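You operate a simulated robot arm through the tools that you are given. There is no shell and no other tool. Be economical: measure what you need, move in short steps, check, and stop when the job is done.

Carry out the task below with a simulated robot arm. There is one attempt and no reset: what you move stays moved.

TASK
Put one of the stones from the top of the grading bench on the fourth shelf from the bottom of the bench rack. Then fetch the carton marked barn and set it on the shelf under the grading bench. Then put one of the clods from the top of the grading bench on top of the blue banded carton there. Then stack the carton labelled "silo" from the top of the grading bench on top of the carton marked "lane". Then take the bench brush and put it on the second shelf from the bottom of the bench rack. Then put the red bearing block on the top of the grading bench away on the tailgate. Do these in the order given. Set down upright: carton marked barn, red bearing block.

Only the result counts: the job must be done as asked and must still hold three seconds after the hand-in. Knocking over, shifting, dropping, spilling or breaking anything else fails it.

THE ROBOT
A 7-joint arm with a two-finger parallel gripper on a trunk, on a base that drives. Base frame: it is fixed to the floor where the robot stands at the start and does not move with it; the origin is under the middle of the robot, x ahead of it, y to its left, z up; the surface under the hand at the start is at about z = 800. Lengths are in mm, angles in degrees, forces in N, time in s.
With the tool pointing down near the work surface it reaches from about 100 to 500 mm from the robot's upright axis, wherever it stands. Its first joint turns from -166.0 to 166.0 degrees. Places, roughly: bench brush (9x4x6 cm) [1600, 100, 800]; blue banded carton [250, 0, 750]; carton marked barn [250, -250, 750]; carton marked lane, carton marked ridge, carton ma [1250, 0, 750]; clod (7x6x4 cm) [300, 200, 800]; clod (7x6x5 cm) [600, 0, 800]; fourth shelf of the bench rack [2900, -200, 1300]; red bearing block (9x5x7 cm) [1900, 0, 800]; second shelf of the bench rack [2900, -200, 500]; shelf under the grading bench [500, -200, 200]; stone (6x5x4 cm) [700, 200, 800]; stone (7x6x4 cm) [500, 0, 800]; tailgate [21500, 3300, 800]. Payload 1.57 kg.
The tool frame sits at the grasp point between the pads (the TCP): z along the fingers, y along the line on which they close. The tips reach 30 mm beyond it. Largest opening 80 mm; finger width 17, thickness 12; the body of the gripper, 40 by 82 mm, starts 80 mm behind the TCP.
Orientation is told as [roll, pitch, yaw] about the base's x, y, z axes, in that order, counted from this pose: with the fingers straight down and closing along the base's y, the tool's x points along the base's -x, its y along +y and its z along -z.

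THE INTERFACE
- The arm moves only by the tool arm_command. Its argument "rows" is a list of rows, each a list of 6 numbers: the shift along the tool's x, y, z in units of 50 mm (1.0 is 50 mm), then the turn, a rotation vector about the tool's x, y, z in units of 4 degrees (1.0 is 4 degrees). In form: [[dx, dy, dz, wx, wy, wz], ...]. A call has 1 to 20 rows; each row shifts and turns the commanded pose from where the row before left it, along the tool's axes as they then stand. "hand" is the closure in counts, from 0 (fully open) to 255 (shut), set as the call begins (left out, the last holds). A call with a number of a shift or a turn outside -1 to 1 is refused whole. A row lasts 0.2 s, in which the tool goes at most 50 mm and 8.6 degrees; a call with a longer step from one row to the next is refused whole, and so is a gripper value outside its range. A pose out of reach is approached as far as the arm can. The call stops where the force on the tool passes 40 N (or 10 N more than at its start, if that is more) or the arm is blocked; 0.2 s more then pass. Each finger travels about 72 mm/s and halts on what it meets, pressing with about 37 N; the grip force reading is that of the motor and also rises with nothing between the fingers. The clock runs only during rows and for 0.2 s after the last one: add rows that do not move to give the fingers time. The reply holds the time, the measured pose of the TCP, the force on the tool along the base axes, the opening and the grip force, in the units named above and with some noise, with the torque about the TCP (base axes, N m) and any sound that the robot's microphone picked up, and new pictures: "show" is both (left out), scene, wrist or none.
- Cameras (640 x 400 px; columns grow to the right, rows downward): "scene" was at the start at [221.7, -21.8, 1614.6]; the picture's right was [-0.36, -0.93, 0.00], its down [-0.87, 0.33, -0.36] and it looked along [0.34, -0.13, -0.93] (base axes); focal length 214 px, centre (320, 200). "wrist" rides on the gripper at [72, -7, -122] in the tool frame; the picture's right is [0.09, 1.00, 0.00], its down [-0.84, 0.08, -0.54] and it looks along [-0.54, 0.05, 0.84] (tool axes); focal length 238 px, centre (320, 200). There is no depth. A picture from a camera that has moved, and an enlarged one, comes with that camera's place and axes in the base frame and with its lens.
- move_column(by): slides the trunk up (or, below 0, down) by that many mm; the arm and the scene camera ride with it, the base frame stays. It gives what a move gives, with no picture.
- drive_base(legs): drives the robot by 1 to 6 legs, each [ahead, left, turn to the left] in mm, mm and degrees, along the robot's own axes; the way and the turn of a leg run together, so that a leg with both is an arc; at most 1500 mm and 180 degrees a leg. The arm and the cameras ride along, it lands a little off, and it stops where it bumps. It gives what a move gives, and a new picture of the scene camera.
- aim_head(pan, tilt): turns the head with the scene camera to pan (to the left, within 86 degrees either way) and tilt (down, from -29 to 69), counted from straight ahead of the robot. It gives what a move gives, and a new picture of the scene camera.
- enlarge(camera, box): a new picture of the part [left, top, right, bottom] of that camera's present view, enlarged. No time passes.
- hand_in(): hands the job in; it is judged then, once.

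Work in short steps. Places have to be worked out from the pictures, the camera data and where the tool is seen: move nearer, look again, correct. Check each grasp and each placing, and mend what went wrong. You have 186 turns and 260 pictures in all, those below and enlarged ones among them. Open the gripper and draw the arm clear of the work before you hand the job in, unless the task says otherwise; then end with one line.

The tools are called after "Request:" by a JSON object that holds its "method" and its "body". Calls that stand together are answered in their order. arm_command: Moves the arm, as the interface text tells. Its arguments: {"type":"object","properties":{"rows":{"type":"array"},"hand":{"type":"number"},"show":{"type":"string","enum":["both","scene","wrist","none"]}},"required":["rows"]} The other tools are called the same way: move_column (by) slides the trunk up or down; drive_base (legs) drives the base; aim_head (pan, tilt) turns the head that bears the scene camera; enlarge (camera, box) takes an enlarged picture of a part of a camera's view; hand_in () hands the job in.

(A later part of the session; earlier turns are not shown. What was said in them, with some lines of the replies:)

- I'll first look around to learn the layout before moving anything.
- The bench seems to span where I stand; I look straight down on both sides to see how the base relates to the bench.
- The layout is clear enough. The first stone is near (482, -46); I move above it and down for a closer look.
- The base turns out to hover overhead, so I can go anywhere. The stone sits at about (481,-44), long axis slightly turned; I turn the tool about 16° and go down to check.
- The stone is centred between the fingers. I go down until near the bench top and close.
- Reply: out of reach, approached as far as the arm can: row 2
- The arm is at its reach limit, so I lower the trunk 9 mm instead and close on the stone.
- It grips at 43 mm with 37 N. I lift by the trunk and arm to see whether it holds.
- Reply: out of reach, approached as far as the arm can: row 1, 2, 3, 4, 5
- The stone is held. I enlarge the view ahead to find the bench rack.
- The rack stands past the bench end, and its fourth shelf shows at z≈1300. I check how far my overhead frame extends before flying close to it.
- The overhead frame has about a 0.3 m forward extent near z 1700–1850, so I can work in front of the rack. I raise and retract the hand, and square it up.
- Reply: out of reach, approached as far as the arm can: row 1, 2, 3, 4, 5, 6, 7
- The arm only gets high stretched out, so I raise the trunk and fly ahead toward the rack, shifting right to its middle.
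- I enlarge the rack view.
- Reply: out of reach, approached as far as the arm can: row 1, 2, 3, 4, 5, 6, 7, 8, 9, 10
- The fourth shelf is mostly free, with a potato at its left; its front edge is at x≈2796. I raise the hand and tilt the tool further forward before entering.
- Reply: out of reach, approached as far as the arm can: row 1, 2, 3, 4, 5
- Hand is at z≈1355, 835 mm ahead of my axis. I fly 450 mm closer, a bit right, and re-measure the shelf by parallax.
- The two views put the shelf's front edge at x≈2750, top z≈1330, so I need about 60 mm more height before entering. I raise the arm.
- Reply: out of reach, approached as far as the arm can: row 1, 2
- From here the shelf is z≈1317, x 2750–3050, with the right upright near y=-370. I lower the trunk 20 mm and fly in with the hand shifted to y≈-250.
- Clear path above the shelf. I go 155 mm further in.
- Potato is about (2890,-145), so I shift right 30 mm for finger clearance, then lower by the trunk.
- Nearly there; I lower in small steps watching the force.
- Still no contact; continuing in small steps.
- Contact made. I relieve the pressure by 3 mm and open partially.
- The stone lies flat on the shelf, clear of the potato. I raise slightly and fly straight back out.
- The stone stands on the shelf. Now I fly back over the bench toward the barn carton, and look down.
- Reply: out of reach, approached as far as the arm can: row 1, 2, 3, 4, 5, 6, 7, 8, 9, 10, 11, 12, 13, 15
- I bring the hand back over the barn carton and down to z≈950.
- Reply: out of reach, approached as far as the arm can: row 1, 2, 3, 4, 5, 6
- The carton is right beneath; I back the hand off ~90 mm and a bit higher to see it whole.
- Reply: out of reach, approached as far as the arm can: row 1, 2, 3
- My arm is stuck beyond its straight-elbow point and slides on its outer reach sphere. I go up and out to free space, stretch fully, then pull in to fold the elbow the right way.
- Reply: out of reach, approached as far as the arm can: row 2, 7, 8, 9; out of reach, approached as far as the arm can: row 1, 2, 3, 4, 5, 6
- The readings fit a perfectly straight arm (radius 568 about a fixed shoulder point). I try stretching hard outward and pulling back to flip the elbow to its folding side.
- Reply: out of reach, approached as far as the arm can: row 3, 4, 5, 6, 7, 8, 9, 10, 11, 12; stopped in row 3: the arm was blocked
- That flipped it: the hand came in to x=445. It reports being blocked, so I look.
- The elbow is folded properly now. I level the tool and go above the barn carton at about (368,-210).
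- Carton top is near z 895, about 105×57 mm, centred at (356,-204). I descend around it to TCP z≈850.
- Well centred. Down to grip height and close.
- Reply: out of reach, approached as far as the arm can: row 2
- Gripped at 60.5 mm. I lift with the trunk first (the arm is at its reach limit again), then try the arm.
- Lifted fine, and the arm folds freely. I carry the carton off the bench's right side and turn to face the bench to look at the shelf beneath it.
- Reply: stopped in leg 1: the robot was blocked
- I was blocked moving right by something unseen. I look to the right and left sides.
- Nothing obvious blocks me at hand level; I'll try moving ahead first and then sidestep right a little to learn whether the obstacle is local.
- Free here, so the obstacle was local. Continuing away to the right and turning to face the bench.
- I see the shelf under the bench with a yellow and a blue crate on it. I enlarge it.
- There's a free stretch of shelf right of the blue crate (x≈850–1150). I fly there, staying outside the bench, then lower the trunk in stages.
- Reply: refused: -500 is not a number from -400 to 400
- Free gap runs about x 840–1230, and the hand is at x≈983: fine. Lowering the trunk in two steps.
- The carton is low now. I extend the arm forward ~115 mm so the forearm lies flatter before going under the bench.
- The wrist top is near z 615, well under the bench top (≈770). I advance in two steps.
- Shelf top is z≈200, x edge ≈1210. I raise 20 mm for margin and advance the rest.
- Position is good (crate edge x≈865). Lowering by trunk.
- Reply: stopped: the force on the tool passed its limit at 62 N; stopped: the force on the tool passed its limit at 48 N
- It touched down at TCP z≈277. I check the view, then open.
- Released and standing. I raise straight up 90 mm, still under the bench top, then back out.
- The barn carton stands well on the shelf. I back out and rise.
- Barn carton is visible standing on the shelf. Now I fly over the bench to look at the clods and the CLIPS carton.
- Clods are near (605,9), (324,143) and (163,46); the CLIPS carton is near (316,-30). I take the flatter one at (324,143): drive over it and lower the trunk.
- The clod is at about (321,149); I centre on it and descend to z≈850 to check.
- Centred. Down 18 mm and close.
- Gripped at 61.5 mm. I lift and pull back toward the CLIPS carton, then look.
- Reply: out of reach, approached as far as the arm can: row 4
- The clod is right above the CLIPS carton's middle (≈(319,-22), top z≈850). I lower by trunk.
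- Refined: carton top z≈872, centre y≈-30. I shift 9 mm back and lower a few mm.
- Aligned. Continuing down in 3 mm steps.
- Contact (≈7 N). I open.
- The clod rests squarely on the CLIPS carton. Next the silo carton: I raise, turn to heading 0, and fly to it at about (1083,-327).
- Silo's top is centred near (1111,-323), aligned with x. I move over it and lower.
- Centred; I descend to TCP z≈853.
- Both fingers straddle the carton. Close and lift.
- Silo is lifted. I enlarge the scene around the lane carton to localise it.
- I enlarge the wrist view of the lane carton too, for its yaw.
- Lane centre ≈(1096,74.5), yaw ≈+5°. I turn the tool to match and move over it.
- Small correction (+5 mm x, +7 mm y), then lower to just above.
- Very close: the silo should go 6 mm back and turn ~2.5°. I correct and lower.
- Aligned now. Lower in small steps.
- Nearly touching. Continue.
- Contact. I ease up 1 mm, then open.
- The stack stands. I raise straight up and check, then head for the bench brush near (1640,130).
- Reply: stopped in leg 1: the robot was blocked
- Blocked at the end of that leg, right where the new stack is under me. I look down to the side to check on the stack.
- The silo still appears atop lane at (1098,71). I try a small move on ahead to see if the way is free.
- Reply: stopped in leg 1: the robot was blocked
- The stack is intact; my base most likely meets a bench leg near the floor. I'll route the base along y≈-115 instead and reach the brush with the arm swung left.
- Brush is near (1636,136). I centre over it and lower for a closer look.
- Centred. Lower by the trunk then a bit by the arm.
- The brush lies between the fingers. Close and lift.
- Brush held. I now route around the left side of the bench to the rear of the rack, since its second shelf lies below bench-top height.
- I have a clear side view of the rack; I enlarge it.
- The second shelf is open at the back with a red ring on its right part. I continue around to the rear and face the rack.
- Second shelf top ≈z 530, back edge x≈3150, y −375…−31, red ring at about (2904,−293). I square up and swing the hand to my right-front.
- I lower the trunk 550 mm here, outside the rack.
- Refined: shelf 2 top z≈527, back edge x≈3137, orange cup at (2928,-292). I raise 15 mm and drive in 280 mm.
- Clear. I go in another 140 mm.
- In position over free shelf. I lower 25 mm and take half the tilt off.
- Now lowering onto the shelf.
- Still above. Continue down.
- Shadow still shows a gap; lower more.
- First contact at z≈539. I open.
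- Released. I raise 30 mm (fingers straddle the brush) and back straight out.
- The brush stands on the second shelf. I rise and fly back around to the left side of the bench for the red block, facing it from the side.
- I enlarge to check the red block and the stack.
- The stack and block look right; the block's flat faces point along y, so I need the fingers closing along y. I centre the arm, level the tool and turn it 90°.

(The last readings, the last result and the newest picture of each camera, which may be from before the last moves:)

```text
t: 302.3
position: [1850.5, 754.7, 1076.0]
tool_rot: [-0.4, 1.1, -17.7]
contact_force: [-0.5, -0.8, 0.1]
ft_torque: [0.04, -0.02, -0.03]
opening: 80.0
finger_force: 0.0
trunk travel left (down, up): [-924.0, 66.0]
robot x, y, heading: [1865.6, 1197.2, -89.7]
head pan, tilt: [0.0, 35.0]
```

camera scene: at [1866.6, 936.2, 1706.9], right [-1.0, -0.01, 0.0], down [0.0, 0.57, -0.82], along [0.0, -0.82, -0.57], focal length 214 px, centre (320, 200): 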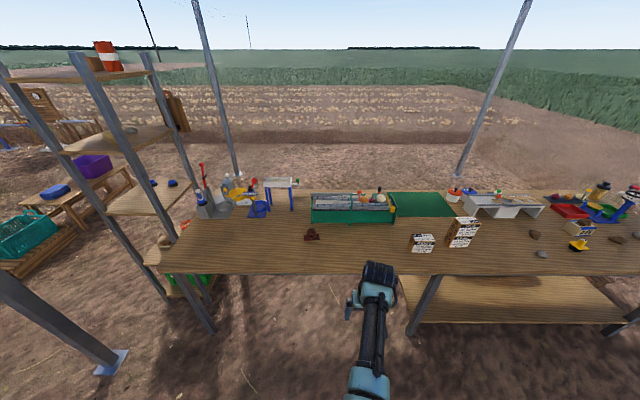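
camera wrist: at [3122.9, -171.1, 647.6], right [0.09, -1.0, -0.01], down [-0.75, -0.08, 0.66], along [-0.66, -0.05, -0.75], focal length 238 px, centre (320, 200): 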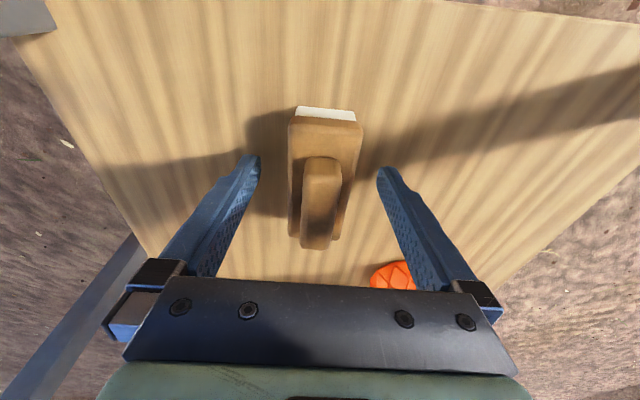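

Turned fine. Finish the turn and move over the block.

Request:
{"method": "arm_command", "body": {"rows": [[0, 0, 0, 0, -0.1, -1], [0, 0, 0, 0, -0.1, -1], [0, 0, 0, 0, 0, -1], [0, 0, 0, 0, 0, -1], [0, 0, 0, 0, 0, -0.4]], "show": "none"}}

Request:
{"method": "drive_base", "body": {"legs": [[728, 45, -0.3]]}}

Request:
{"method": "enlarge", "body": {"camera": "wrist", "box": [0, 0, 640, 400]}}

```text
t: 303.5
position: [1850.3, 754.6, 1076.0]
tool_rot: [-0.4, 0.4, 0.0]
contact_force: [-0.3, -0.2, -0.4]
ft_torque: [0.02, 0.0, 0.01]
opening: 80.0
finger_force: 0.2
trunk travel left (down, up): [-924.0, 66.0]
robot x, y, heading: [1867.7, 1196.3, -90.0]
head pan, tilt: [0.0, 35.0]
```

```text
t: 307.5
position: [1899.8, 24.2, 1077.0]
tool_rot: [-0.2, 0.5, 0.0]
contact_force: [-0.4, 0.0, -0.8]
ft_torque: [0.01, 0.0, -0.03]
opening: 79.9
finger_force: 0.1
trunk travel left (down, up): [-924.0, 66.0]
robot x, y, heading: [1913.7, 466.9, -89.7]
head pan, tilt: [0.0, 35.0]
camera scene: at [1915.8, 206.1, 1706.9], right [-1.0, -0.01, 0.0], down [0.0, 0.57, -0.82], along [0.0, -0.82, -0.57], focal length 214 px, centre (320, 200)
```

scene: 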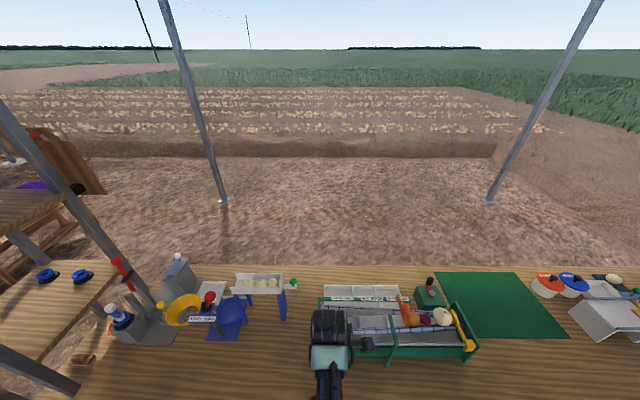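

```text
1.00 times, centred on (320, 200) of wrist (not enlarged: the box is as wide or as high as the picture)
camera zoom: at [1828.3, 18.2, 1198.2], right [-0.09, 1.0, 0.0], down [0.84, 0.08, 0.54], along [0.53, 0.05, -0.84], focal length 238 px, centre (320, 200)
```

zoom: 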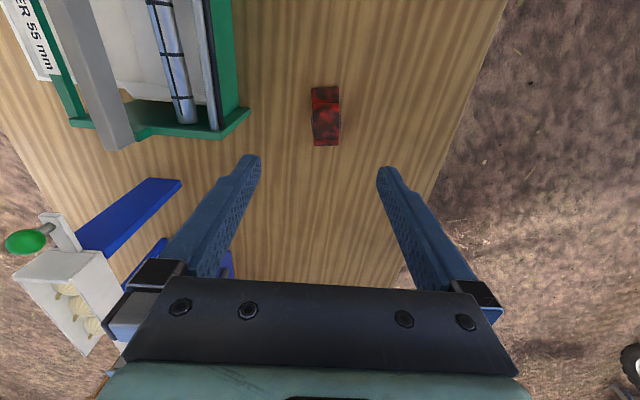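

Block at ≈(1912,37). I centre, lower 150 mm and look closely for its yaw.

Request:
{"method": "arm_command", "body": {"rows": [[-0.24, 0.25, 0, 0, 0, 0], [0, 0, 0, 0, 0, 0]], "show": "none"}}

Request:
{"method": "move_column", "body": {"by": -150}}

Request:
{"method": "enlarge", "body": {"camera": "wrist", "box": [220, 40, 420, 240]}}

```text
t: 308.1
position: [1911.3, 36.2, 1075.4]
tool_rot: [-0.3, 0.4, 0.0]
contact_force: [1.0, -0.1, 0.3]
ft_torque: [0.01, -0.02, 0.02]
opening: 80.4
finger_force: 0.0
trunk travel left (down, up): [-924.0, 66.0]
robot x, y, heading: [1915.9, 467.5, -89.6]
head pan, tilt: [0.0, 35.0]
```

```text
t: 309.8
position: [1910.3, 38.1, 925.4]
tool_rot: [-0.3, 0.4, 0.0]
contact_force: [0.0, 0.7, -0.2]
ft_torque: [0.02, 0.02, 0.01]
opening: 80.3
finger_force: 0.0
trunk travel left (down, up): [-774.0, 216.0]
robot x, y, heading: [1914.1, 463.2, -89.6]
head pan, tilt: [0.0, 35.0]
```

```text
2.00 times, centred on (320, 140) of wrist
camera zoom: at [1840.1, 31.0, 1048.0], right [-0.09, 1.0, 0.0], down [0.84, 0.08, 0.54], along [0.53, 0.05, -0.84], focal length 477 px, centre (320, 320)
```

zoom: 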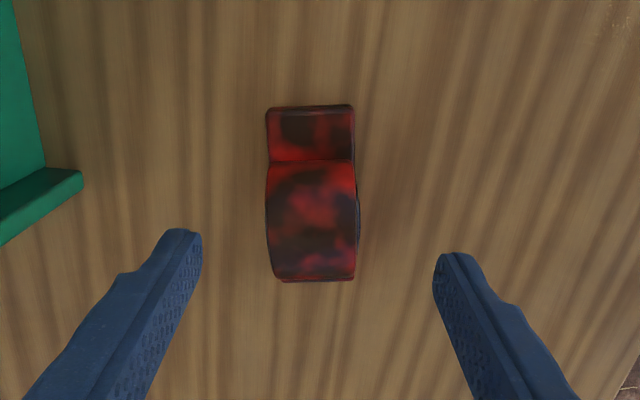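

Centred within 4 mm. I correct, turn 5° and descend.

Request:
{"method": "arm_command", "body": {"rows": [[-0.06, -0.08, 0.5, 0, 0, -0.6], [0, 0, 0.6, 0, 0, -0.6], [0, 0, 0.6, 0, 0, 0], [0, 0, 0, 0, 0, 0]], "show": "wrist"}}

```text
t: 310.8
position: [1912.9, 33.5, 839.7]
tool_rot: [-0.2, 0.4, 4.8]
contact_force: [-0.6, 0.3, -0.1]
ft_torque: [0.01, 0.01, 0.02]
opening: 79.9
finger_force: 0.1
trunk travel left (down, up): [-774.0, 216.0]
robot x, y, heading: [1916.0, 462.4, -89.6]
head pan, tilt: [0.0, 35.0]
camera wrist: at [1843.8, 21.1, 961.7], right [-0.18, 0.98, 0.0], down [0.83, 0.15, 0.54], along [0.53, 0.09, -0.84], focal length 238 px, centre (320, 200)
```

wrist: 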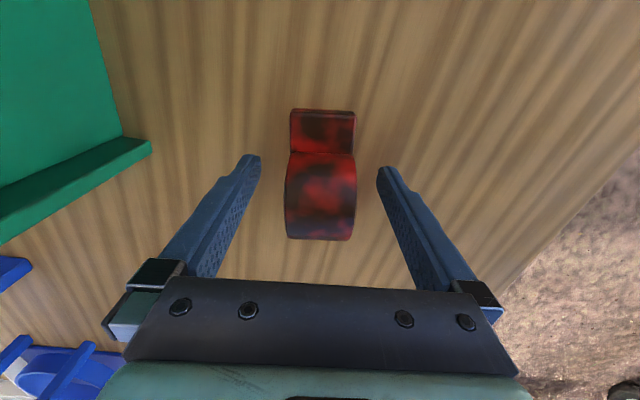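

Dome sits between the pads. Close and lift.

Request:
{"method": "arm_command", "body": {"rows": [[0, 0, 0.1, 0, 0, 0], [0, 0, 0, 0, 0, 0], [0, 0, 0, 0, 0, 0], [0, 0, 0, 0, 0, 0], [0, 0, 0, 0, 0, 0]], "hand": 255, "show": "none"}}

Request:
{"method": "move_column", "body": {"by": 200}}

Request:
{"method": "enlarge", "body": {"camera": "wrist", "box": [0, 0, 640, 400]}}

```text
t: 312.0
position: [1914.0, 33.5, 834.8]
tool_rot: [-0.3, 0.3, 4.8]
contact_force: [0.4, 2.3, 1.4]
ft_torque: [0.18, -0.03, 0.12]
opening: 42.4
finger_force: 36.8
trunk travel left (down, up): [-774.0, 216.0]
robot x, y, heading: [1915.3, 467.3, -89.8]
head pan, tilt: [0.0, 35.0]
```

```text
t: 314.2
position: [1914.5, 32.3, 1035.0]
tool_rot: [-0.2, 0.4, 4.8]
contact_force: [-0.1, 0.1, -4.1]
ft_torque: [0.0, 0.0, 0.02]
opening: 42.3
finger_force: 36.8
trunk travel left (down, up): [-974.0, 16.0]
robot x, y, heading: [1911.9, 464.5, -89.6]
head pan, tilt: [0.0, 35.0]
```

```text
1.00 times, centred on (320, 200) of wrist (not enlarged: the box is as wide or as high as the picture)
camera zoom: at [1843.8, 20.5, 1157.8], right [-0.18, 0.98, 0.0], down [0.83, 0.15, 0.54], along [0.53, 0.09, -0.84], focal length 238 px, centre (320, 200)
```

zoom: 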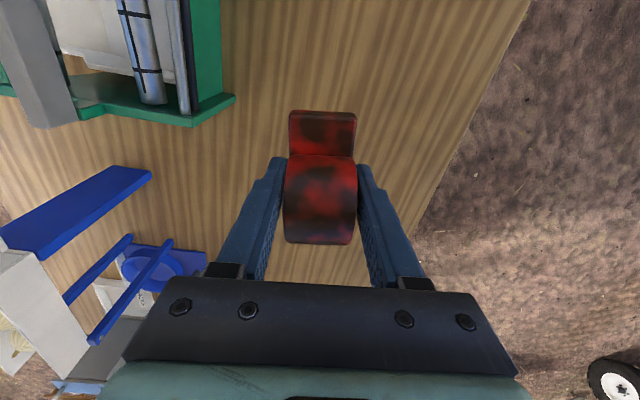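

Block is held. I back off the bench, turn to face down-field and look for the route to the tailgate.

Request:
{"method": "drive_base", "body": {"legs": [[-735, 0, 0], [0, 0, 89.7]]}}

Request:
{"method": "aim_head", "body": {"pan": 0, "tilt": 20}}

Request:
{"method": "enlarge", "body": {"camera": "scene", "box": [200, 80, 520, 280]}}

```text
t: 322.0
position: [2343.2, 1199.1, 1035.0]
tool_rot: [-0.2, 0.4, 94.9]
contact_force: [0.2, 0.2, -4.7]
ft_torque: [0.0, -0.01, 0.03]
opening: 42.2
finger_force: 36.5
trunk travel left (down, up): [-974.0, 16.0]
robot x, y, heading: [1910.5, 1202.8, 0.1]
head pan, tilt: [0.0, 35.0]
camera scene: at [2167.3, 1200.8, 1756.8], right [0.0, -1.0, 0.0], down [-0.57, 0.0, -0.82], along [0.82, 0.0, -0.57], focal length 214 px, centre (320, 200)
```

scene: 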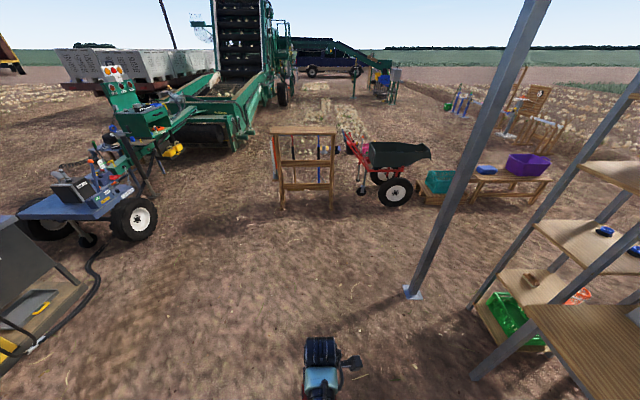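

```text
t: 322.8
position: [2343.4, 1200.6, 1035.8]
tool_rot: [-0.3, 0.4, 94.8]
contact_force: [-0.2, 0.0, -4.5]
ft_torque: [-0.03, 0.02, 0.04]
opening: 42.0
finger_force: 36.6
trunk travel left (down, up): [-974.0, 16.0]
robot x, y, heading: [1909.6, 1202.1, 0.5]
head pan, tilt: [0.0, 20.0]
camera scene: at [2172.4, 1200.8, 1780.6], right [0.0, -1.0, 0.0], down [-0.34, 0.0, -0.94], along [0.94, 0.0, -0.34], focal length 214 px, centre (320, 200)
```

scene: 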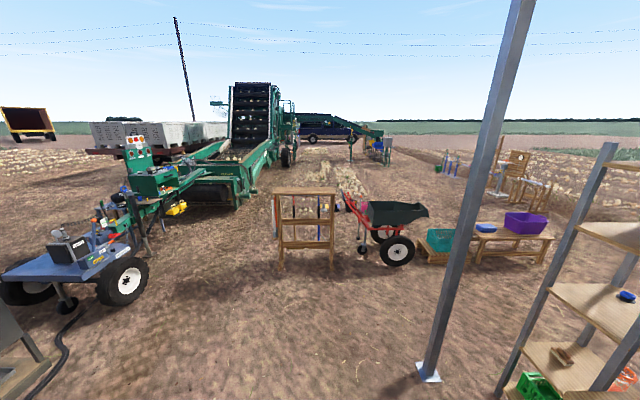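

```text
2.00 times, centred on (360, 180) of scene
camera zoom: at [2172.4, 1200.8, 1780.6], right [0.0, -1.0, 0.0], down [-0.34, 0.0, -0.94], along [0.94, 0.0, -0.34], focal length 429 px, centre (240, 240)
```

zoom: 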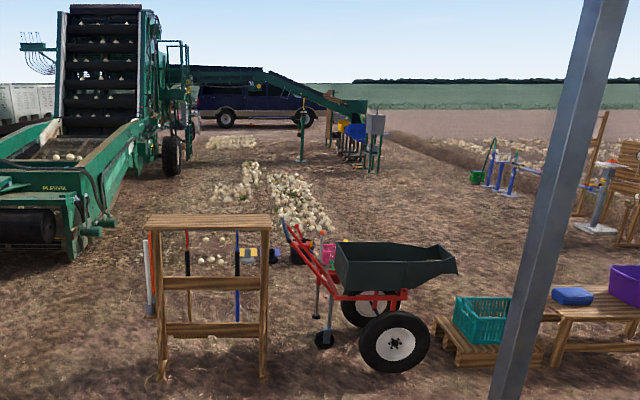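

Direct route is blocked by a trestle, wheelbarrow, onions and a conveyor boom. I'll go behind the rack and down the right-hand corridor.

Request:
{"method": "drive_base", "body": {"legs": [[1500, 0, -0.3], [450, 0, 0], [0, -1500, 0], [0, -1500, 0], [0, -700, 0]]}}

Request:
{"method": "enlarge", "body": {"camera": "scene", "box": [160, 90, 480, 290]}}

```text
t: 350.0
position: [4268.9, -2493.1, 1035.3]
tool_rot: [-0.2, 0.3, 92.9]
contact_force: [0.0, 0.1, -3.8]
ft_torque: [-0.04, 0.04, 0.01]
opening: 41.8
finger_force: 37.0
trunk travel left (down, up): [-974.0, 16.0]
robot x, y, heading: [3836.5, -2475.4, -1.9]
head pan, tilt: [0.0, 20.0]
camera scene: at [4099.0, -2487.3, 1780.7], right [-0.03, -1.0, 0.0], down [-0.34, 0.01, -0.94], along [0.94, -0.03, -0.34], focal length 214 px, centre (320, 200)
```

scene: 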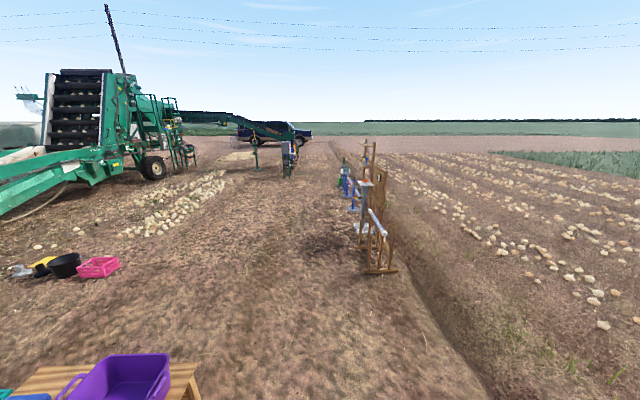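

```text
2.00 times, centred on (320, 190) of scene
camera zoom: at [4099.0, -2487.3, 1780.7], right [-0.03, -1.0, 0.0], down [-0.34, 0.01, -0.94], along [0.94, -0.03, -0.34], focal length 429 px, centre (320, 220)
```

zoom: 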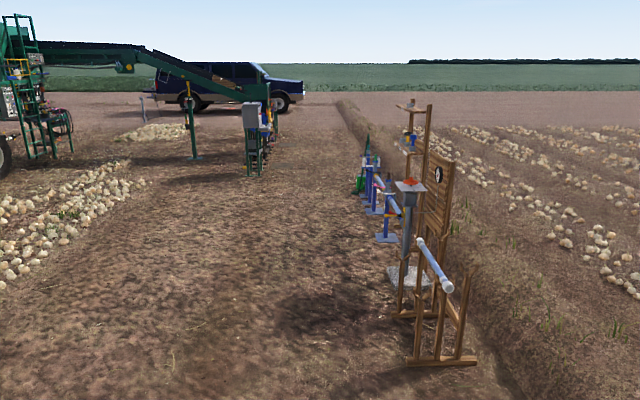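

The corridor is clear along y≈-2400. I correct heading and drive 9 m.

Request:
{"method": "drive_base", "body": {"legs": [[0, 60, 1.9], [1500, 0, 0], [1500, 0, 0], [1500, 0, 0], [1500, 0, 0], [1500, 0, 0]]}}

```text
t: 385.9
position: [11716.5, -2669.5, 1035.9]
tool_rot: [-0.2, 0.5, 91.9]
contact_force: [0.3, -1.3, -3.8]
ft_torque: [-0.05, 0.03, 0.02]
opening: 41.9
finger_force: 37.3
trunk travel left (down, up): [-974.0, 16.0]
robot x, y, heading: [11285.3, -2647.6, -2.7]
head pan, tilt: [0.0, 20.0]
camera scene: at [11546.6, -2659.6, 1780.7], right [-0.05, -1.0, 0.0], down [-0.34, 0.02, -0.94], along [0.94, -0.04, -0.34], focal length 214 px, centre (320, 200)
```

scene: 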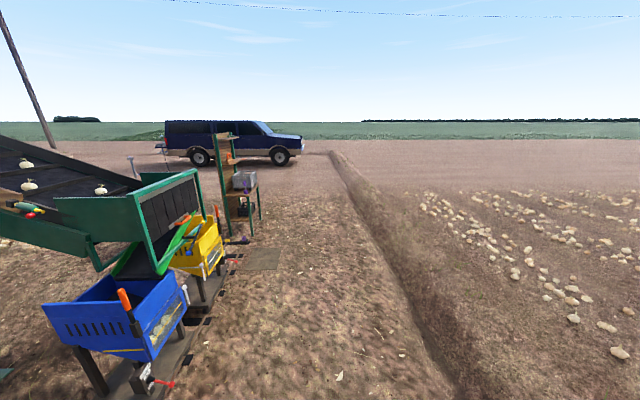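

Passed the boom. I continue down the corridor with heading correction, then angle toward the truck's rear at left.

Request:
{"method": "drive_base", "body": {"legs": [[0, 0, 3.2], [1500, 0, 0], [1500, 0, 0], [1500, 0, 0], [1200, 0, 0]]}}

Request:
{"method": "enlarge", "body": {"camera": "scene", "box": [0, 60, 320, 260]}}

```text
t: 413.6
position: [17443.1, -2432.6, 1036.4]
tool_rot: [-0.2, 0.4, 97.5]
contact_force: [0.3, 0.5, -4.0]
ft_torque: [-0.03, 0.0, 0.01]
opening: 42.1
finger_force: 36.5
trunk travel left (down, up): [-974.0, 16.0]
robot x, y, heading: [17010.2, -2449.5, 2.9]
head pan, tilt: [0.0, 20.0]
camera scene: at [17273.3, -2439.8, 1780.7], right [0.05, -1.0, 0.0], down [-0.34, -0.02, -0.94], along [0.94, 0.05, -0.34], focal length 214 px, centre (320, 200)
```

scene: 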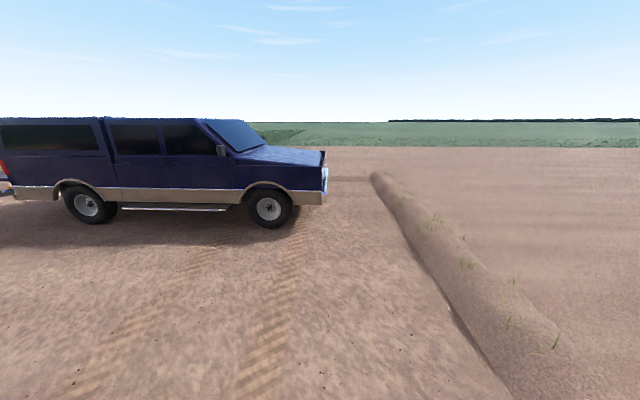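

```text
2.00 times, centred on (160, 160) of scene
camera zoom: at [17273.3, -2439.8, 1780.7], right [0.05, -1.0, 0.0], down [-0.34, -0.02, -0.94], along [0.94, 0.05, -0.34], focal length 429 px, centre (640, 280)
```

zoom: 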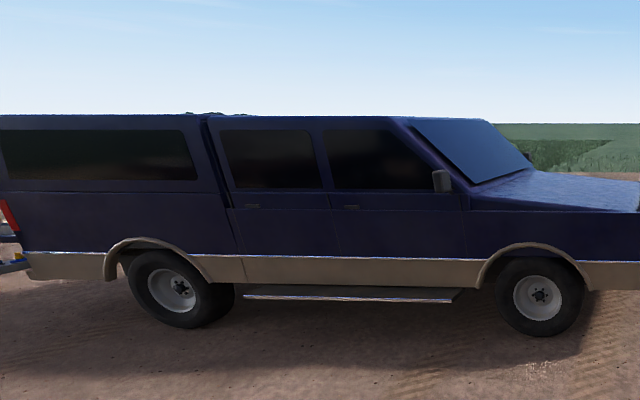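

The truck's rear is to the left. I drive left 6 m to see the tailgate.

Request:
{"method": "drive_base", "body": {"legs": [[0, 0, -2.9], [0, 1500, 0], [0, 1500, 0], [0, 1500, 0], [0, 1500, 0]]}}

Request:
{"method": "enlarge", "body": {"camera": "scene", "box": [200, 80, 520, 280]}}

```text
t: 429.6
position: [17525.2, 579.7, 1035.5]
tool_rot: [0.1, 0.4, 92.6]
contact_force: [-0.2, 0.3, -4.0]
ft_torque: [-0.11, 0.03, 0.03]
opening: 41.8
finger_force: 37.0
trunk travel left (down, up): [-974.0, 16.0]
robot x, y, heading: [17098.5, 592.5, -2.1]
head pan, tilt: [0.0, 20.0]
stopped in leg 4: the robot was blocked; the commanded pose is now the measured one
camera scene: at [17356.6, 588.6, 1780.7], right [-0.03, -1.0, 0.0], down [-0.34, 0.01, -0.94], along [0.94, -0.03, -0.34], focal length 214 px, centre (320, 200)
```

scene: 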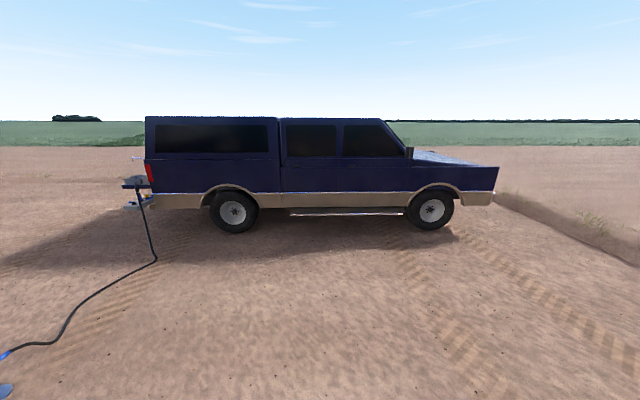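

```text
2.00 times, centred on (360, 180) of scene
camera zoom: at [17356.6, 588.6, 1780.7], right [-0.03, -1.0, 0.0], down [-0.34, 0.01, -0.94], along [0.94, -0.03, -0.34], focal length 429 px, centre (240, 240)
```

zoom: 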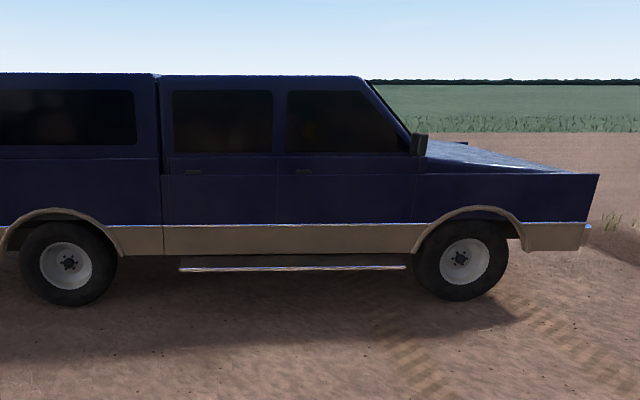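

Blocked on my left by something. I pan left to see it.

Request:
{"method": "aim_head", "body": {"pan": 75, "tilt": 35}}

Request:
{"method": "aim_head", "body": {"pan": 40, "tilt": 25}}

```text
t: 431.1
position: [17525.7, 577.2, 1035.4]
tool_rot: [-0.2, 0.5, 92.6]
contact_force: [0.0, -0.1, -3.9]
ft_torque: [-0.04, 0.0, 0.02]
opening: 41.6
finger_force: 37.4
trunk travel left (down, up): [-974.0, 16.0]
robot x, y, heading: [17094.3, 597.3, -2.0]
head pan, tilt: [75.0, 35.0]
camera scene: at [17289.2, 671.3, 1756.8], right [0.96, -0.29, 0.0], down [-0.17, -0.55, -0.82], along [0.24, 0.78, -0.57], focal length 214 px, centre (320, 200)
```

scene: 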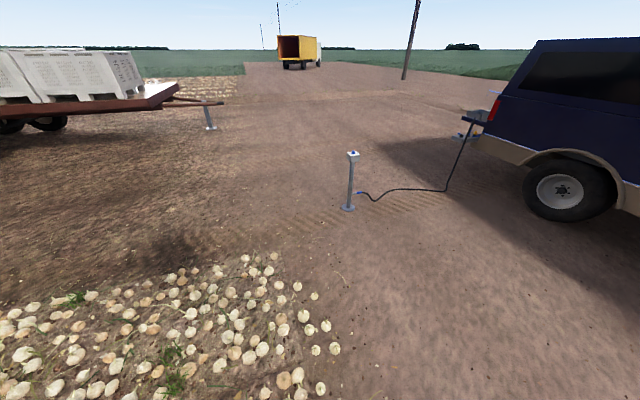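

```text
t: 432.1
position: [17525.5, 577.6, 1035.6]
tool_rot: [-0.1, 0.4, 92.6]
contact_force: [-0.3, -0.1, -3.4]
ft_torque: [-0.05, -0.02, 0.03]
opening: 42.0
finger_force: 37.0
trunk travel left (down, up): [-974.0, 16.0]
robot x, y, heading: [17092.0, 593.9, -1.9]
head pan, tilt: [40.0, 25.0]
camera scene: at [17335.9, 644.0, 1772.6], right [0.62, -0.79, 0.0], down [-0.33, -0.26, -0.91], along [0.71, 0.56, -0.42], focal length 214 px, centre (320, 200)
```

scene: 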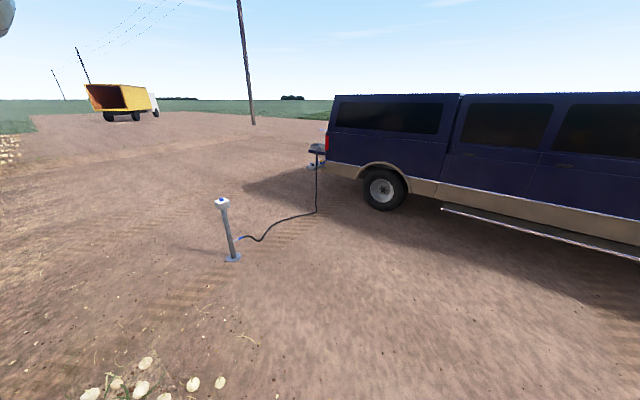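

Onions lie to my left and a charging bollard with cable stands before the tailgate (≈(20840,3460) near corner). I go between them facing +y, around to behind the truck.

Request:
{"method": "drive_base", "body": {"legs": [[0, -60, 0], [0, 0, 92], [0, -840, 0], [1500, 0, 0], [1500, 0, 0], [1100, 0, 0]]}}

Request:
{"method": "aim_head", "body": {"pan": -75, "tilt": 25}}

```text
t: 460.1
position: [18175.3, 4997.3, 1037.2]
tool_rot: [-0.1, 0.4, -177.7]
contact_force: [-0.2, 0.5, -5.4]
ft_torque: [-0.01, -0.07, 0.03]
opening: 41.9
finger_force: 37.0
trunk travel left (down, up): [-974.0, 16.0]
robot x, y, heading: [18155.8, 4566.1, 87.6]
head pan, tilt: [40.0, 25.0]
camera scene: at [18105.0, 4806.4, 1772.6], right [0.79, 0.61, 0.0], down [0.26, -0.33, -0.91], along [-0.55, 0.72, -0.42], focal length 214 px, centre (320, 200)
```

scene: 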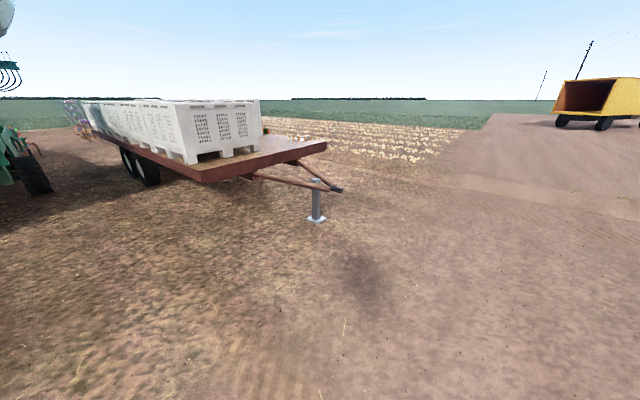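

```text
t: 462.1
position: [18174.2, 4997.4, 1035.1]
tool_rot: [0.0, 0.5, -177.7]
contact_force: [0.2, 0.5, -3.0]
ft_torque: [-0.03, -0.01, -0.04]
opening: 41.7
finger_force: 37.2
trunk travel left (down, up): [-974.0, 16.0]
robot x, y, heading: [18154.6, 4571.7, 87.6]
head pan, tilt: [-75.0, 25.0]
camera scene: at [18251.3, 4754.2, 1772.6], right [0.22, -0.98, 0.0], down [-0.41, -0.09, -0.91], along [0.88, 0.2, -0.42], focal length 214 px, centre (320, 200)
```

scene: 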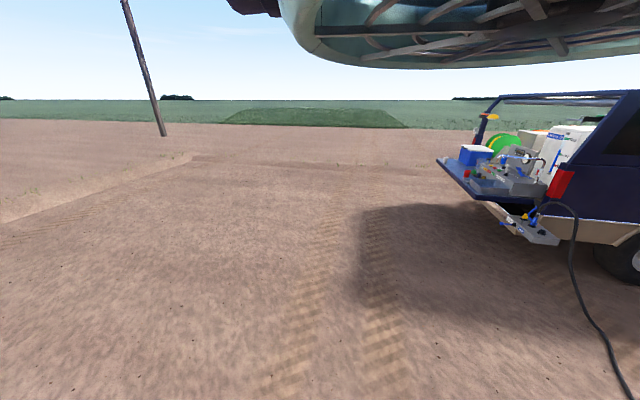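

The tailgate is open, with gear on it. I move behind it and turn to face it.

Request:
{"method": "drive_base", "body": {"legs": [[180, -1500, 0], [180, -1500, 0], [0, -350, 0], [0, 0, -177.6]]}}

Request:
{"method": "aim_head", "body": {"pan": 0, "tilt": 35}}

```text
refused: leg 1 is longer than a leg can be; nothing moved
```

```text
t: 463.5
position: [18174.6, 4997.7, 1035.5]
tool_rot: [-0.1, 0.4, -177.6]
contact_force: [0.1, 0.6, -4.3]
ft_torque: [0.01, -0.04, 0.05]
opening: 41.7
finger_force: 37.1
trunk travel left (down, up): [-974.0, 16.0]
robot x, y, heading: [18156.5, 4563.8, 87.9]
head pan, tilt: [0.0, 35.0]
camera scene: at [18165.0, 4821.9, 1756.8], right [1.0, -0.04, 0.0], down [-0.02, -0.57, -0.82], along [0.03, 0.82, -0.57], focal length 214 px, centre (320, 200)
```

scene: 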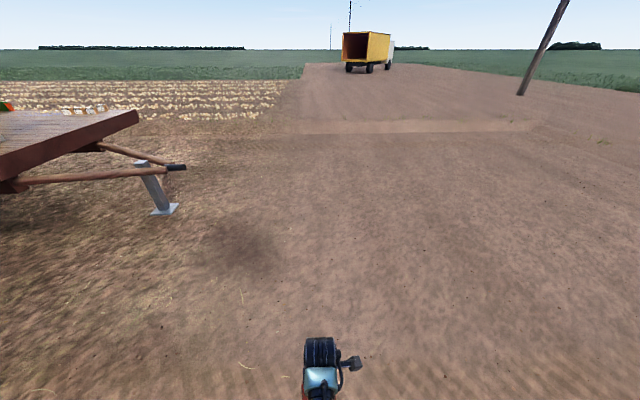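

Leg too long; I split it.

Request:
{"method": "drive_base", "body": {"legs": [[170, -1400, 0], [170, -1400, 0], [0, -500, 0], [0, 0, -177.8]]}}

Request:
{"method": "enlarge", "body": {"camera": "scene", "box": [160, 80, 480, 280]}}

```text
t: 487.2
position: [21504.9, 4350.8, 1035.8]
tool_rot: [0.0, 0.3, 4.2]
contact_force: [-0.8, 1.7, -4.4]
ft_torque: [-0.04, 0.03, 0.01]
opening: 41.8
finger_force: 37.4
trunk travel left (down, up): [-974.0, 16.0]
robot x, y, heading: [21508.5, 4783.2, -90.5]
head pan, tilt: [0.0, 35.0]
camera scene: at [21507.6, 4523.7, 1756.8], right [-1.0, 0.01, 0.0], down [0.0, 0.57, -0.82], along [0.0, -0.82, -0.57], focal length 214 px, centre (320, 200)
```

scene: 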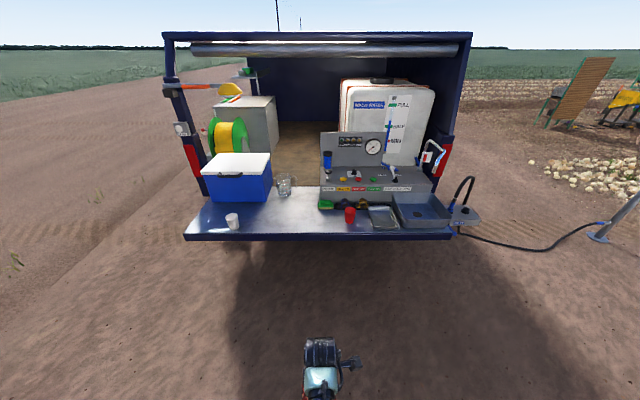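

```text
2.00 times, centred on (320, 180) of scene
camera zoom: at [21507.6, 4523.7, 1756.8], right [-1.0, 0.01, 0.0], down [0.0, 0.57, -0.82], along [0.0, -0.82, -0.57], focal length 429 px, centre (320, 240)
```

zoom: 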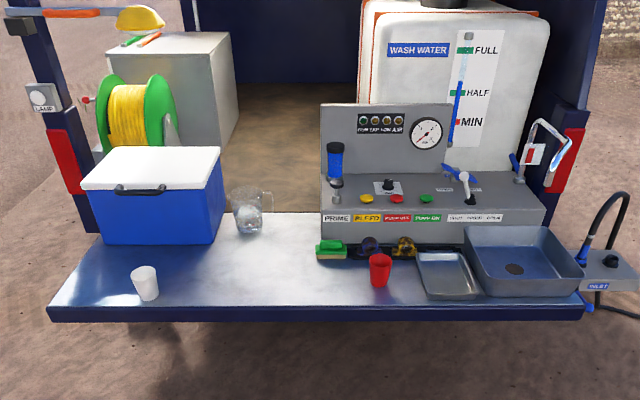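

Free spot on the tailgate is about (21720,3350), between cup, pitcher and sponge. I drive up so the hand hovers there.

Request:
{"method": "drive_base", "body": {"legs": [[700, 215, 0.5]]}}

Request:
{"method": "enlarge", "body": {"camera": "wrist", "box": [0, 0, 640, 400]}}

```text
t: 491.2
position: [21727.5, 3654.6, 1036.0]
tool_rot: [-0.1, 0.4, 5.5]
contact_force: [0.2, 0.0, -3.8]
ft_torque: [-0.01, 0.03, -0.03]
opening: 42.0
finger_force: 37.0
trunk travel left (down, up): [-974.0, 16.0]
robot x, y, heading: [21720.9, 4085.8, -89.2]
head pan, tilt: [0.0, 35.0]
camera scene: at [21727.0, 3827.8, 1756.9], right [-1.0, -0.01, 0.0], down [-0.01, 0.57, -0.82], along [0.01, -0.82, -0.57], focal length 214 px, centre (320, 200)
```

scene: 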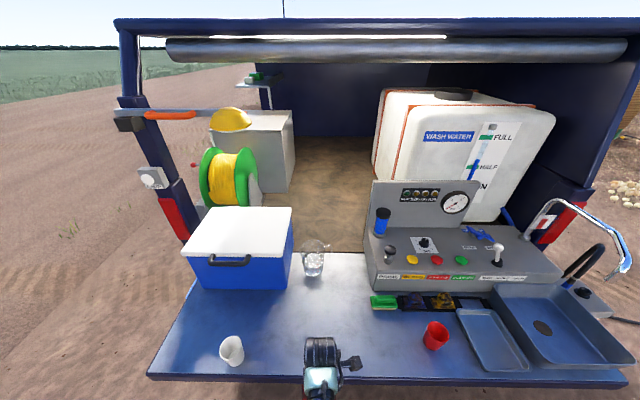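

```text
1.00 times, centred on (320, 200) of wrist (not enlarged: the box is as wide or as high as the picture)
camera zoom: at [21657.1, 3642.5, 1157.3], right [-0.19, 0.98, 0.0], down [0.83, 0.16, 0.54], along [0.53, 0.1, -0.84], focal length 238 px, centre (320, 200)
```

zoom: 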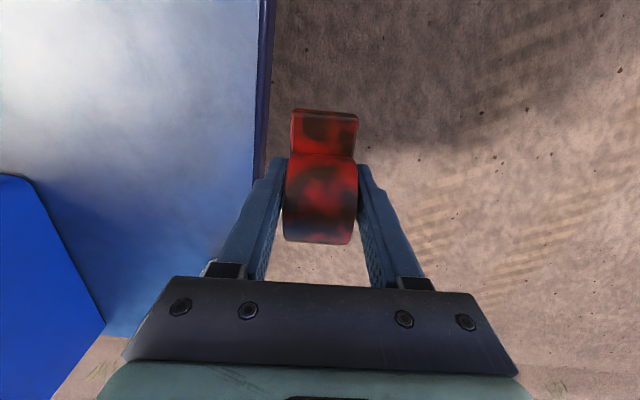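

Tailgate top is z≈825, edge y≈3555. I go 310 mm further and lower somewhat.

Request:
{"method": "drive_base", "body": {"legs": [[310, 0, -0.5]]}}

Request:
{"method": "move_column", "body": {"by": -110}}

Request:
{"method": "enlarge", "body": {"camera": "wrist", "box": [0, 0, 640, 400]}}

```text
t: 493.3
position: [21726.1, 3349.8, 1035.7]
tool_rot: [-0.2, 0.4, 4.9]
contact_force: [0.2, 0.3, -4.2]
ft_torque: [-0.01, 0.05, 0.01]
opening: 42.0
finger_force: 36.7
trunk travel left (down, up): [-974.0, 16.0]
robot x, y, heading: [21726.4, 3781.2, -89.5]
head pan, tilt: [0.0, 35.0]
camera scene: at [21727.8, 3521.1, 1757.0], right [-1.0, -0.01, 0.0], down [0.0, 0.57, -0.82], along [0.0, -0.82, -0.57], focal length 214 px, centre (320, 200)
```

scene: 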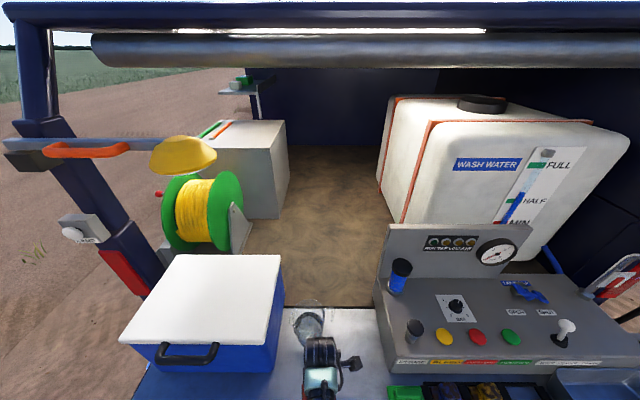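

```text
t: 494.7
position: [21726.5, 3348.1, 925.6]
tool_rot: [-0.1, 0.3, 4.9]
contact_force: [-0.9, 0.2, -3.5]
ft_torque: [0.01, 0.02, -0.01]
opening: 41.8
finger_force: 36.9
trunk travel left (down, up): [-864.0, 126.0]
robot x, y, heading: [21727.9, 3785.1, -89.9]
head pan, tilt: [0.0, 35.0]
```

```text
1.00 times, centred on (320, 200) of wrist (not enlarged: the box is as wide or as high as the picture)
camera zoom: at [21656.1, 3336.0, 1047.2], right [-0.18, 0.98, 0.0], down [0.83, 0.15, 0.54], along [0.53, 0.09, -0.84], focal length 238 px, centre (320, 200)
```

zoom: 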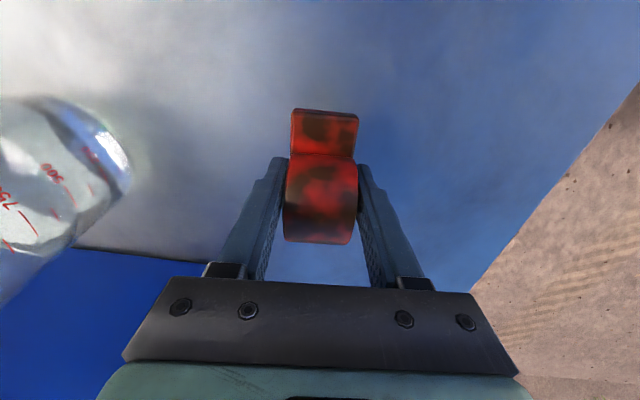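

Clear of pitcher (edge y≈3218). Lowering toward the tailgate.

Request:
{"method": "move_column", "body": {"by": -45}}

Request:
{"method": "enlarge", "body": {"camera": "wrist", "box": [220, 60, 420, 270]}}

```text
t: 495.6
position: [21726.1, 3346.2, 884.3]
tool_rot: [-0.5, 0.4, 4.8]
contact_force: [1.0, 6.8, 35.0]
ft_torque: [1.08, 0.06, 0.03]
opening: 41.3
finger_force: 36.8
trunk travel left (down, up): [-819.0, 171.0]
robot x, y, heading: [21731.5, 3780.6, -89.7]
head pan, tilt: [0.0, 35.0]
```

```text
1.90 times, centred on (320, 165) of wrist
camera zoom: at [21656.0, 3335.6, 1006.2], right [-0.18, 0.98, -0.01], down [0.83, 0.15, 0.53], along [0.53, 0.09, -0.84], focal length 454 px, centre (320, 267)
```

zoom: 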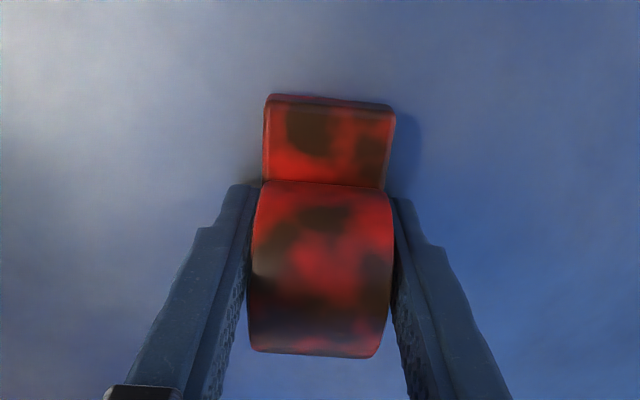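

Contact (≈39 N) at z≈884. I ease up until the load is light, then open.

Request:
{"method": "move_column", "body": {"by": 3}}

Request:
{"method": "move_column", "body": {"by": 1}}

```text
t: 496.1
position: [21725.9, 3346.9, 884.4]
tool_rot: [-0.4, 0.3, 4.8]
contact_force: [0.5, -6.7, 15.1]
ft_torque: [0.13, 0.17, 0.07]
opening: 41.9
finger_force: 37.2
trunk travel left (down, up): [-822.0, 168.0]
robot x, y, heading: [21725.7, 3781.9, -89.4]
head pan, tilt: [0.0, 35.0]
```

```text
t: 496.6
position: [21726.1, 3348.7, 884.0]
tool_rot: [0.0, 0.4, 4.8]
contact_force: [-0.5, -4.4, 6.9]
ft_torque: [-0.29, 0.48, 0.15]
opening: 41.9
finger_force: 36.4
trunk travel left (down, up): [-823.0, 167.0]
robot x, y, heading: [21722.5, 3781.5, -89.6]
head pan, tilt: [0.0, 35.0]
```

Request:
{"method": "arm_command", "body": {"rows": [[0, 0, 0, 0, 0, 0], [0, 0, 0, 0, 0, 0], [0, 0, 0, 0, 0, 0], [0, 0, 0, 0, 0, 0]], "hand": 0, "show": "wrist"}}

Request:
{"method": "move_column", "body": {"by": 160}}

Request:
{"method": "enlarge", "body": {"camera": "wrist", "box": [0, 0, 640, 400]}}

```text
t: 497.6
position: [21726.9, 3349.2, 883.7]
tool_rot: [-0.2, 0.4, 4.9]
contact_force: [-0.2, 0.2, -0.1]
ft_torque: [0.03, -0.01, 0.01]
opening: 79.9
finger_force: 0.1
trunk travel left (down, up): [-823.0, 167.0]
robot x, y, heading: [21723.8, 3781.5, -89.4]
head pan, tilt: [0.0, 35.0]
camera wrist: at [21656.1, 3336.1, 1006.2], right [-0.18, 0.98, 0.0], down [0.83, 0.15, 0.54], along [0.53, 0.09, -0.84], focal length 238 px, centre (320, 200)
```

wrist: 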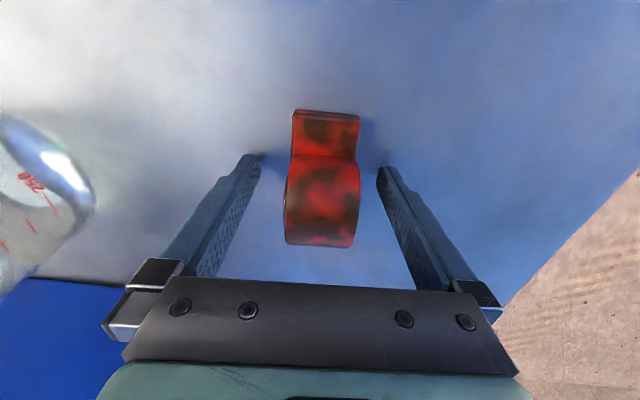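

```text
t: 499.4
position: [21726.3, 3347.2, 1045.0]
tool_rot: [-0.1, 0.5, 4.9]
contact_force: [0.8, -0.2, 0.5]
ft_torque: [0.02, 0.0, 0.01]
opening: 80.0
finger_force: 0.1
trunk travel left (down, up): [-983.0, 7.0]
robot x, y, heading: [21728.8, 3781.4, -89.7]
head pan, tilt: [0.0, 35.0]
```

```text
1.00 times, centred on (320, 200) of wrist (not enlarged: the box is as wide or as high as the picture)
camera zoom: at [21656.1, 3336.0, 1166.2], right [-0.18, 0.98, 0.0], down [0.83, 0.15, 0.54], along [0.53, 0.09, -0.84], focal length 238 px, centre (320, 200)
```

zoom: 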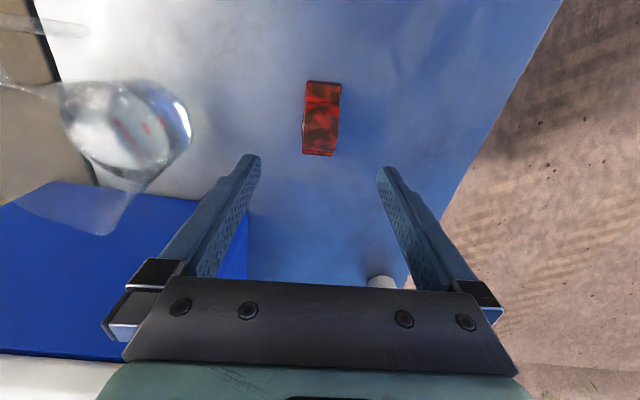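

The block stands upright on the tailgate. I back away and take a final look.

Request:
{"method": "drive_base", "body": {"legs": [[-700, 0, 0]]}}

Request:
{"method": "enlarge", "body": {"camera": "scene", "box": [160, 100, 480, 300]}}

```text
t: 503.2
position: [21723.8, 4040.3, 1045.7]
tool_rot: [0.1, 0.4, 5.3]
contact_force: [0.4, -0.7, -0.5]
ft_torque: [0.01, 0.0, -0.02]
opening: 80.1
finger_force: 0.1
trunk travel left (down, up): [-983.0, 7.0]
robot x, y, heading: [21722.6, 4475.5, -89.0]
head pan, tilt: [0.0, 35.0]
camera scene: at [21723.6, 4212.7, 1765.8], right [-1.0, -0.01, 0.0], down [-0.01, 0.57, -0.82], along [0.01, -0.82, -0.57], focal length 214 px, centre (320, 200)
```

scene: 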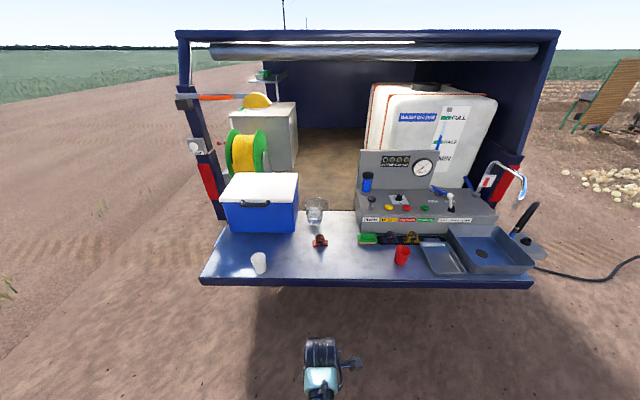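

```text
2.00 times, centred on (320, 200) of scene
camera zoom: at [21723.6, 4212.7, 1765.8], right [-1.0, -0.01, 0.0], down [-0.01, 0.57, -0.82], along [0.01, -0.82, -0.57], focal length 429 px, centre (320, 200)
```

zoom: 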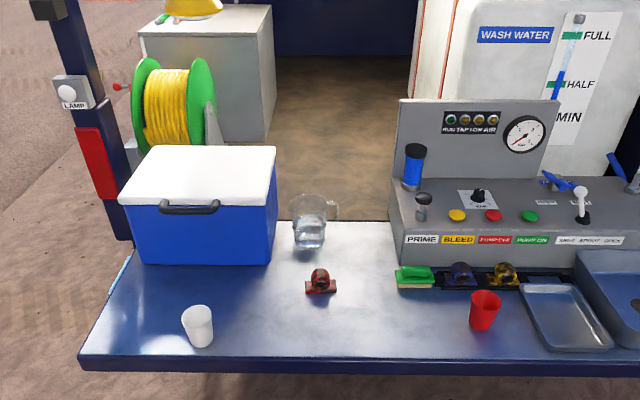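

The block stands upright on the tailgate and nothing nearby looks disturbed. The gripper is open and clear, so I hand in.

Request:
{"method": "hand_in", "body": {}}

```text
The job is handed in.
```

All six placements were made in the order you gave, and the job is handed in; the robot was blocked three times while driving, with no visible disturbance in the views I took afterwards.
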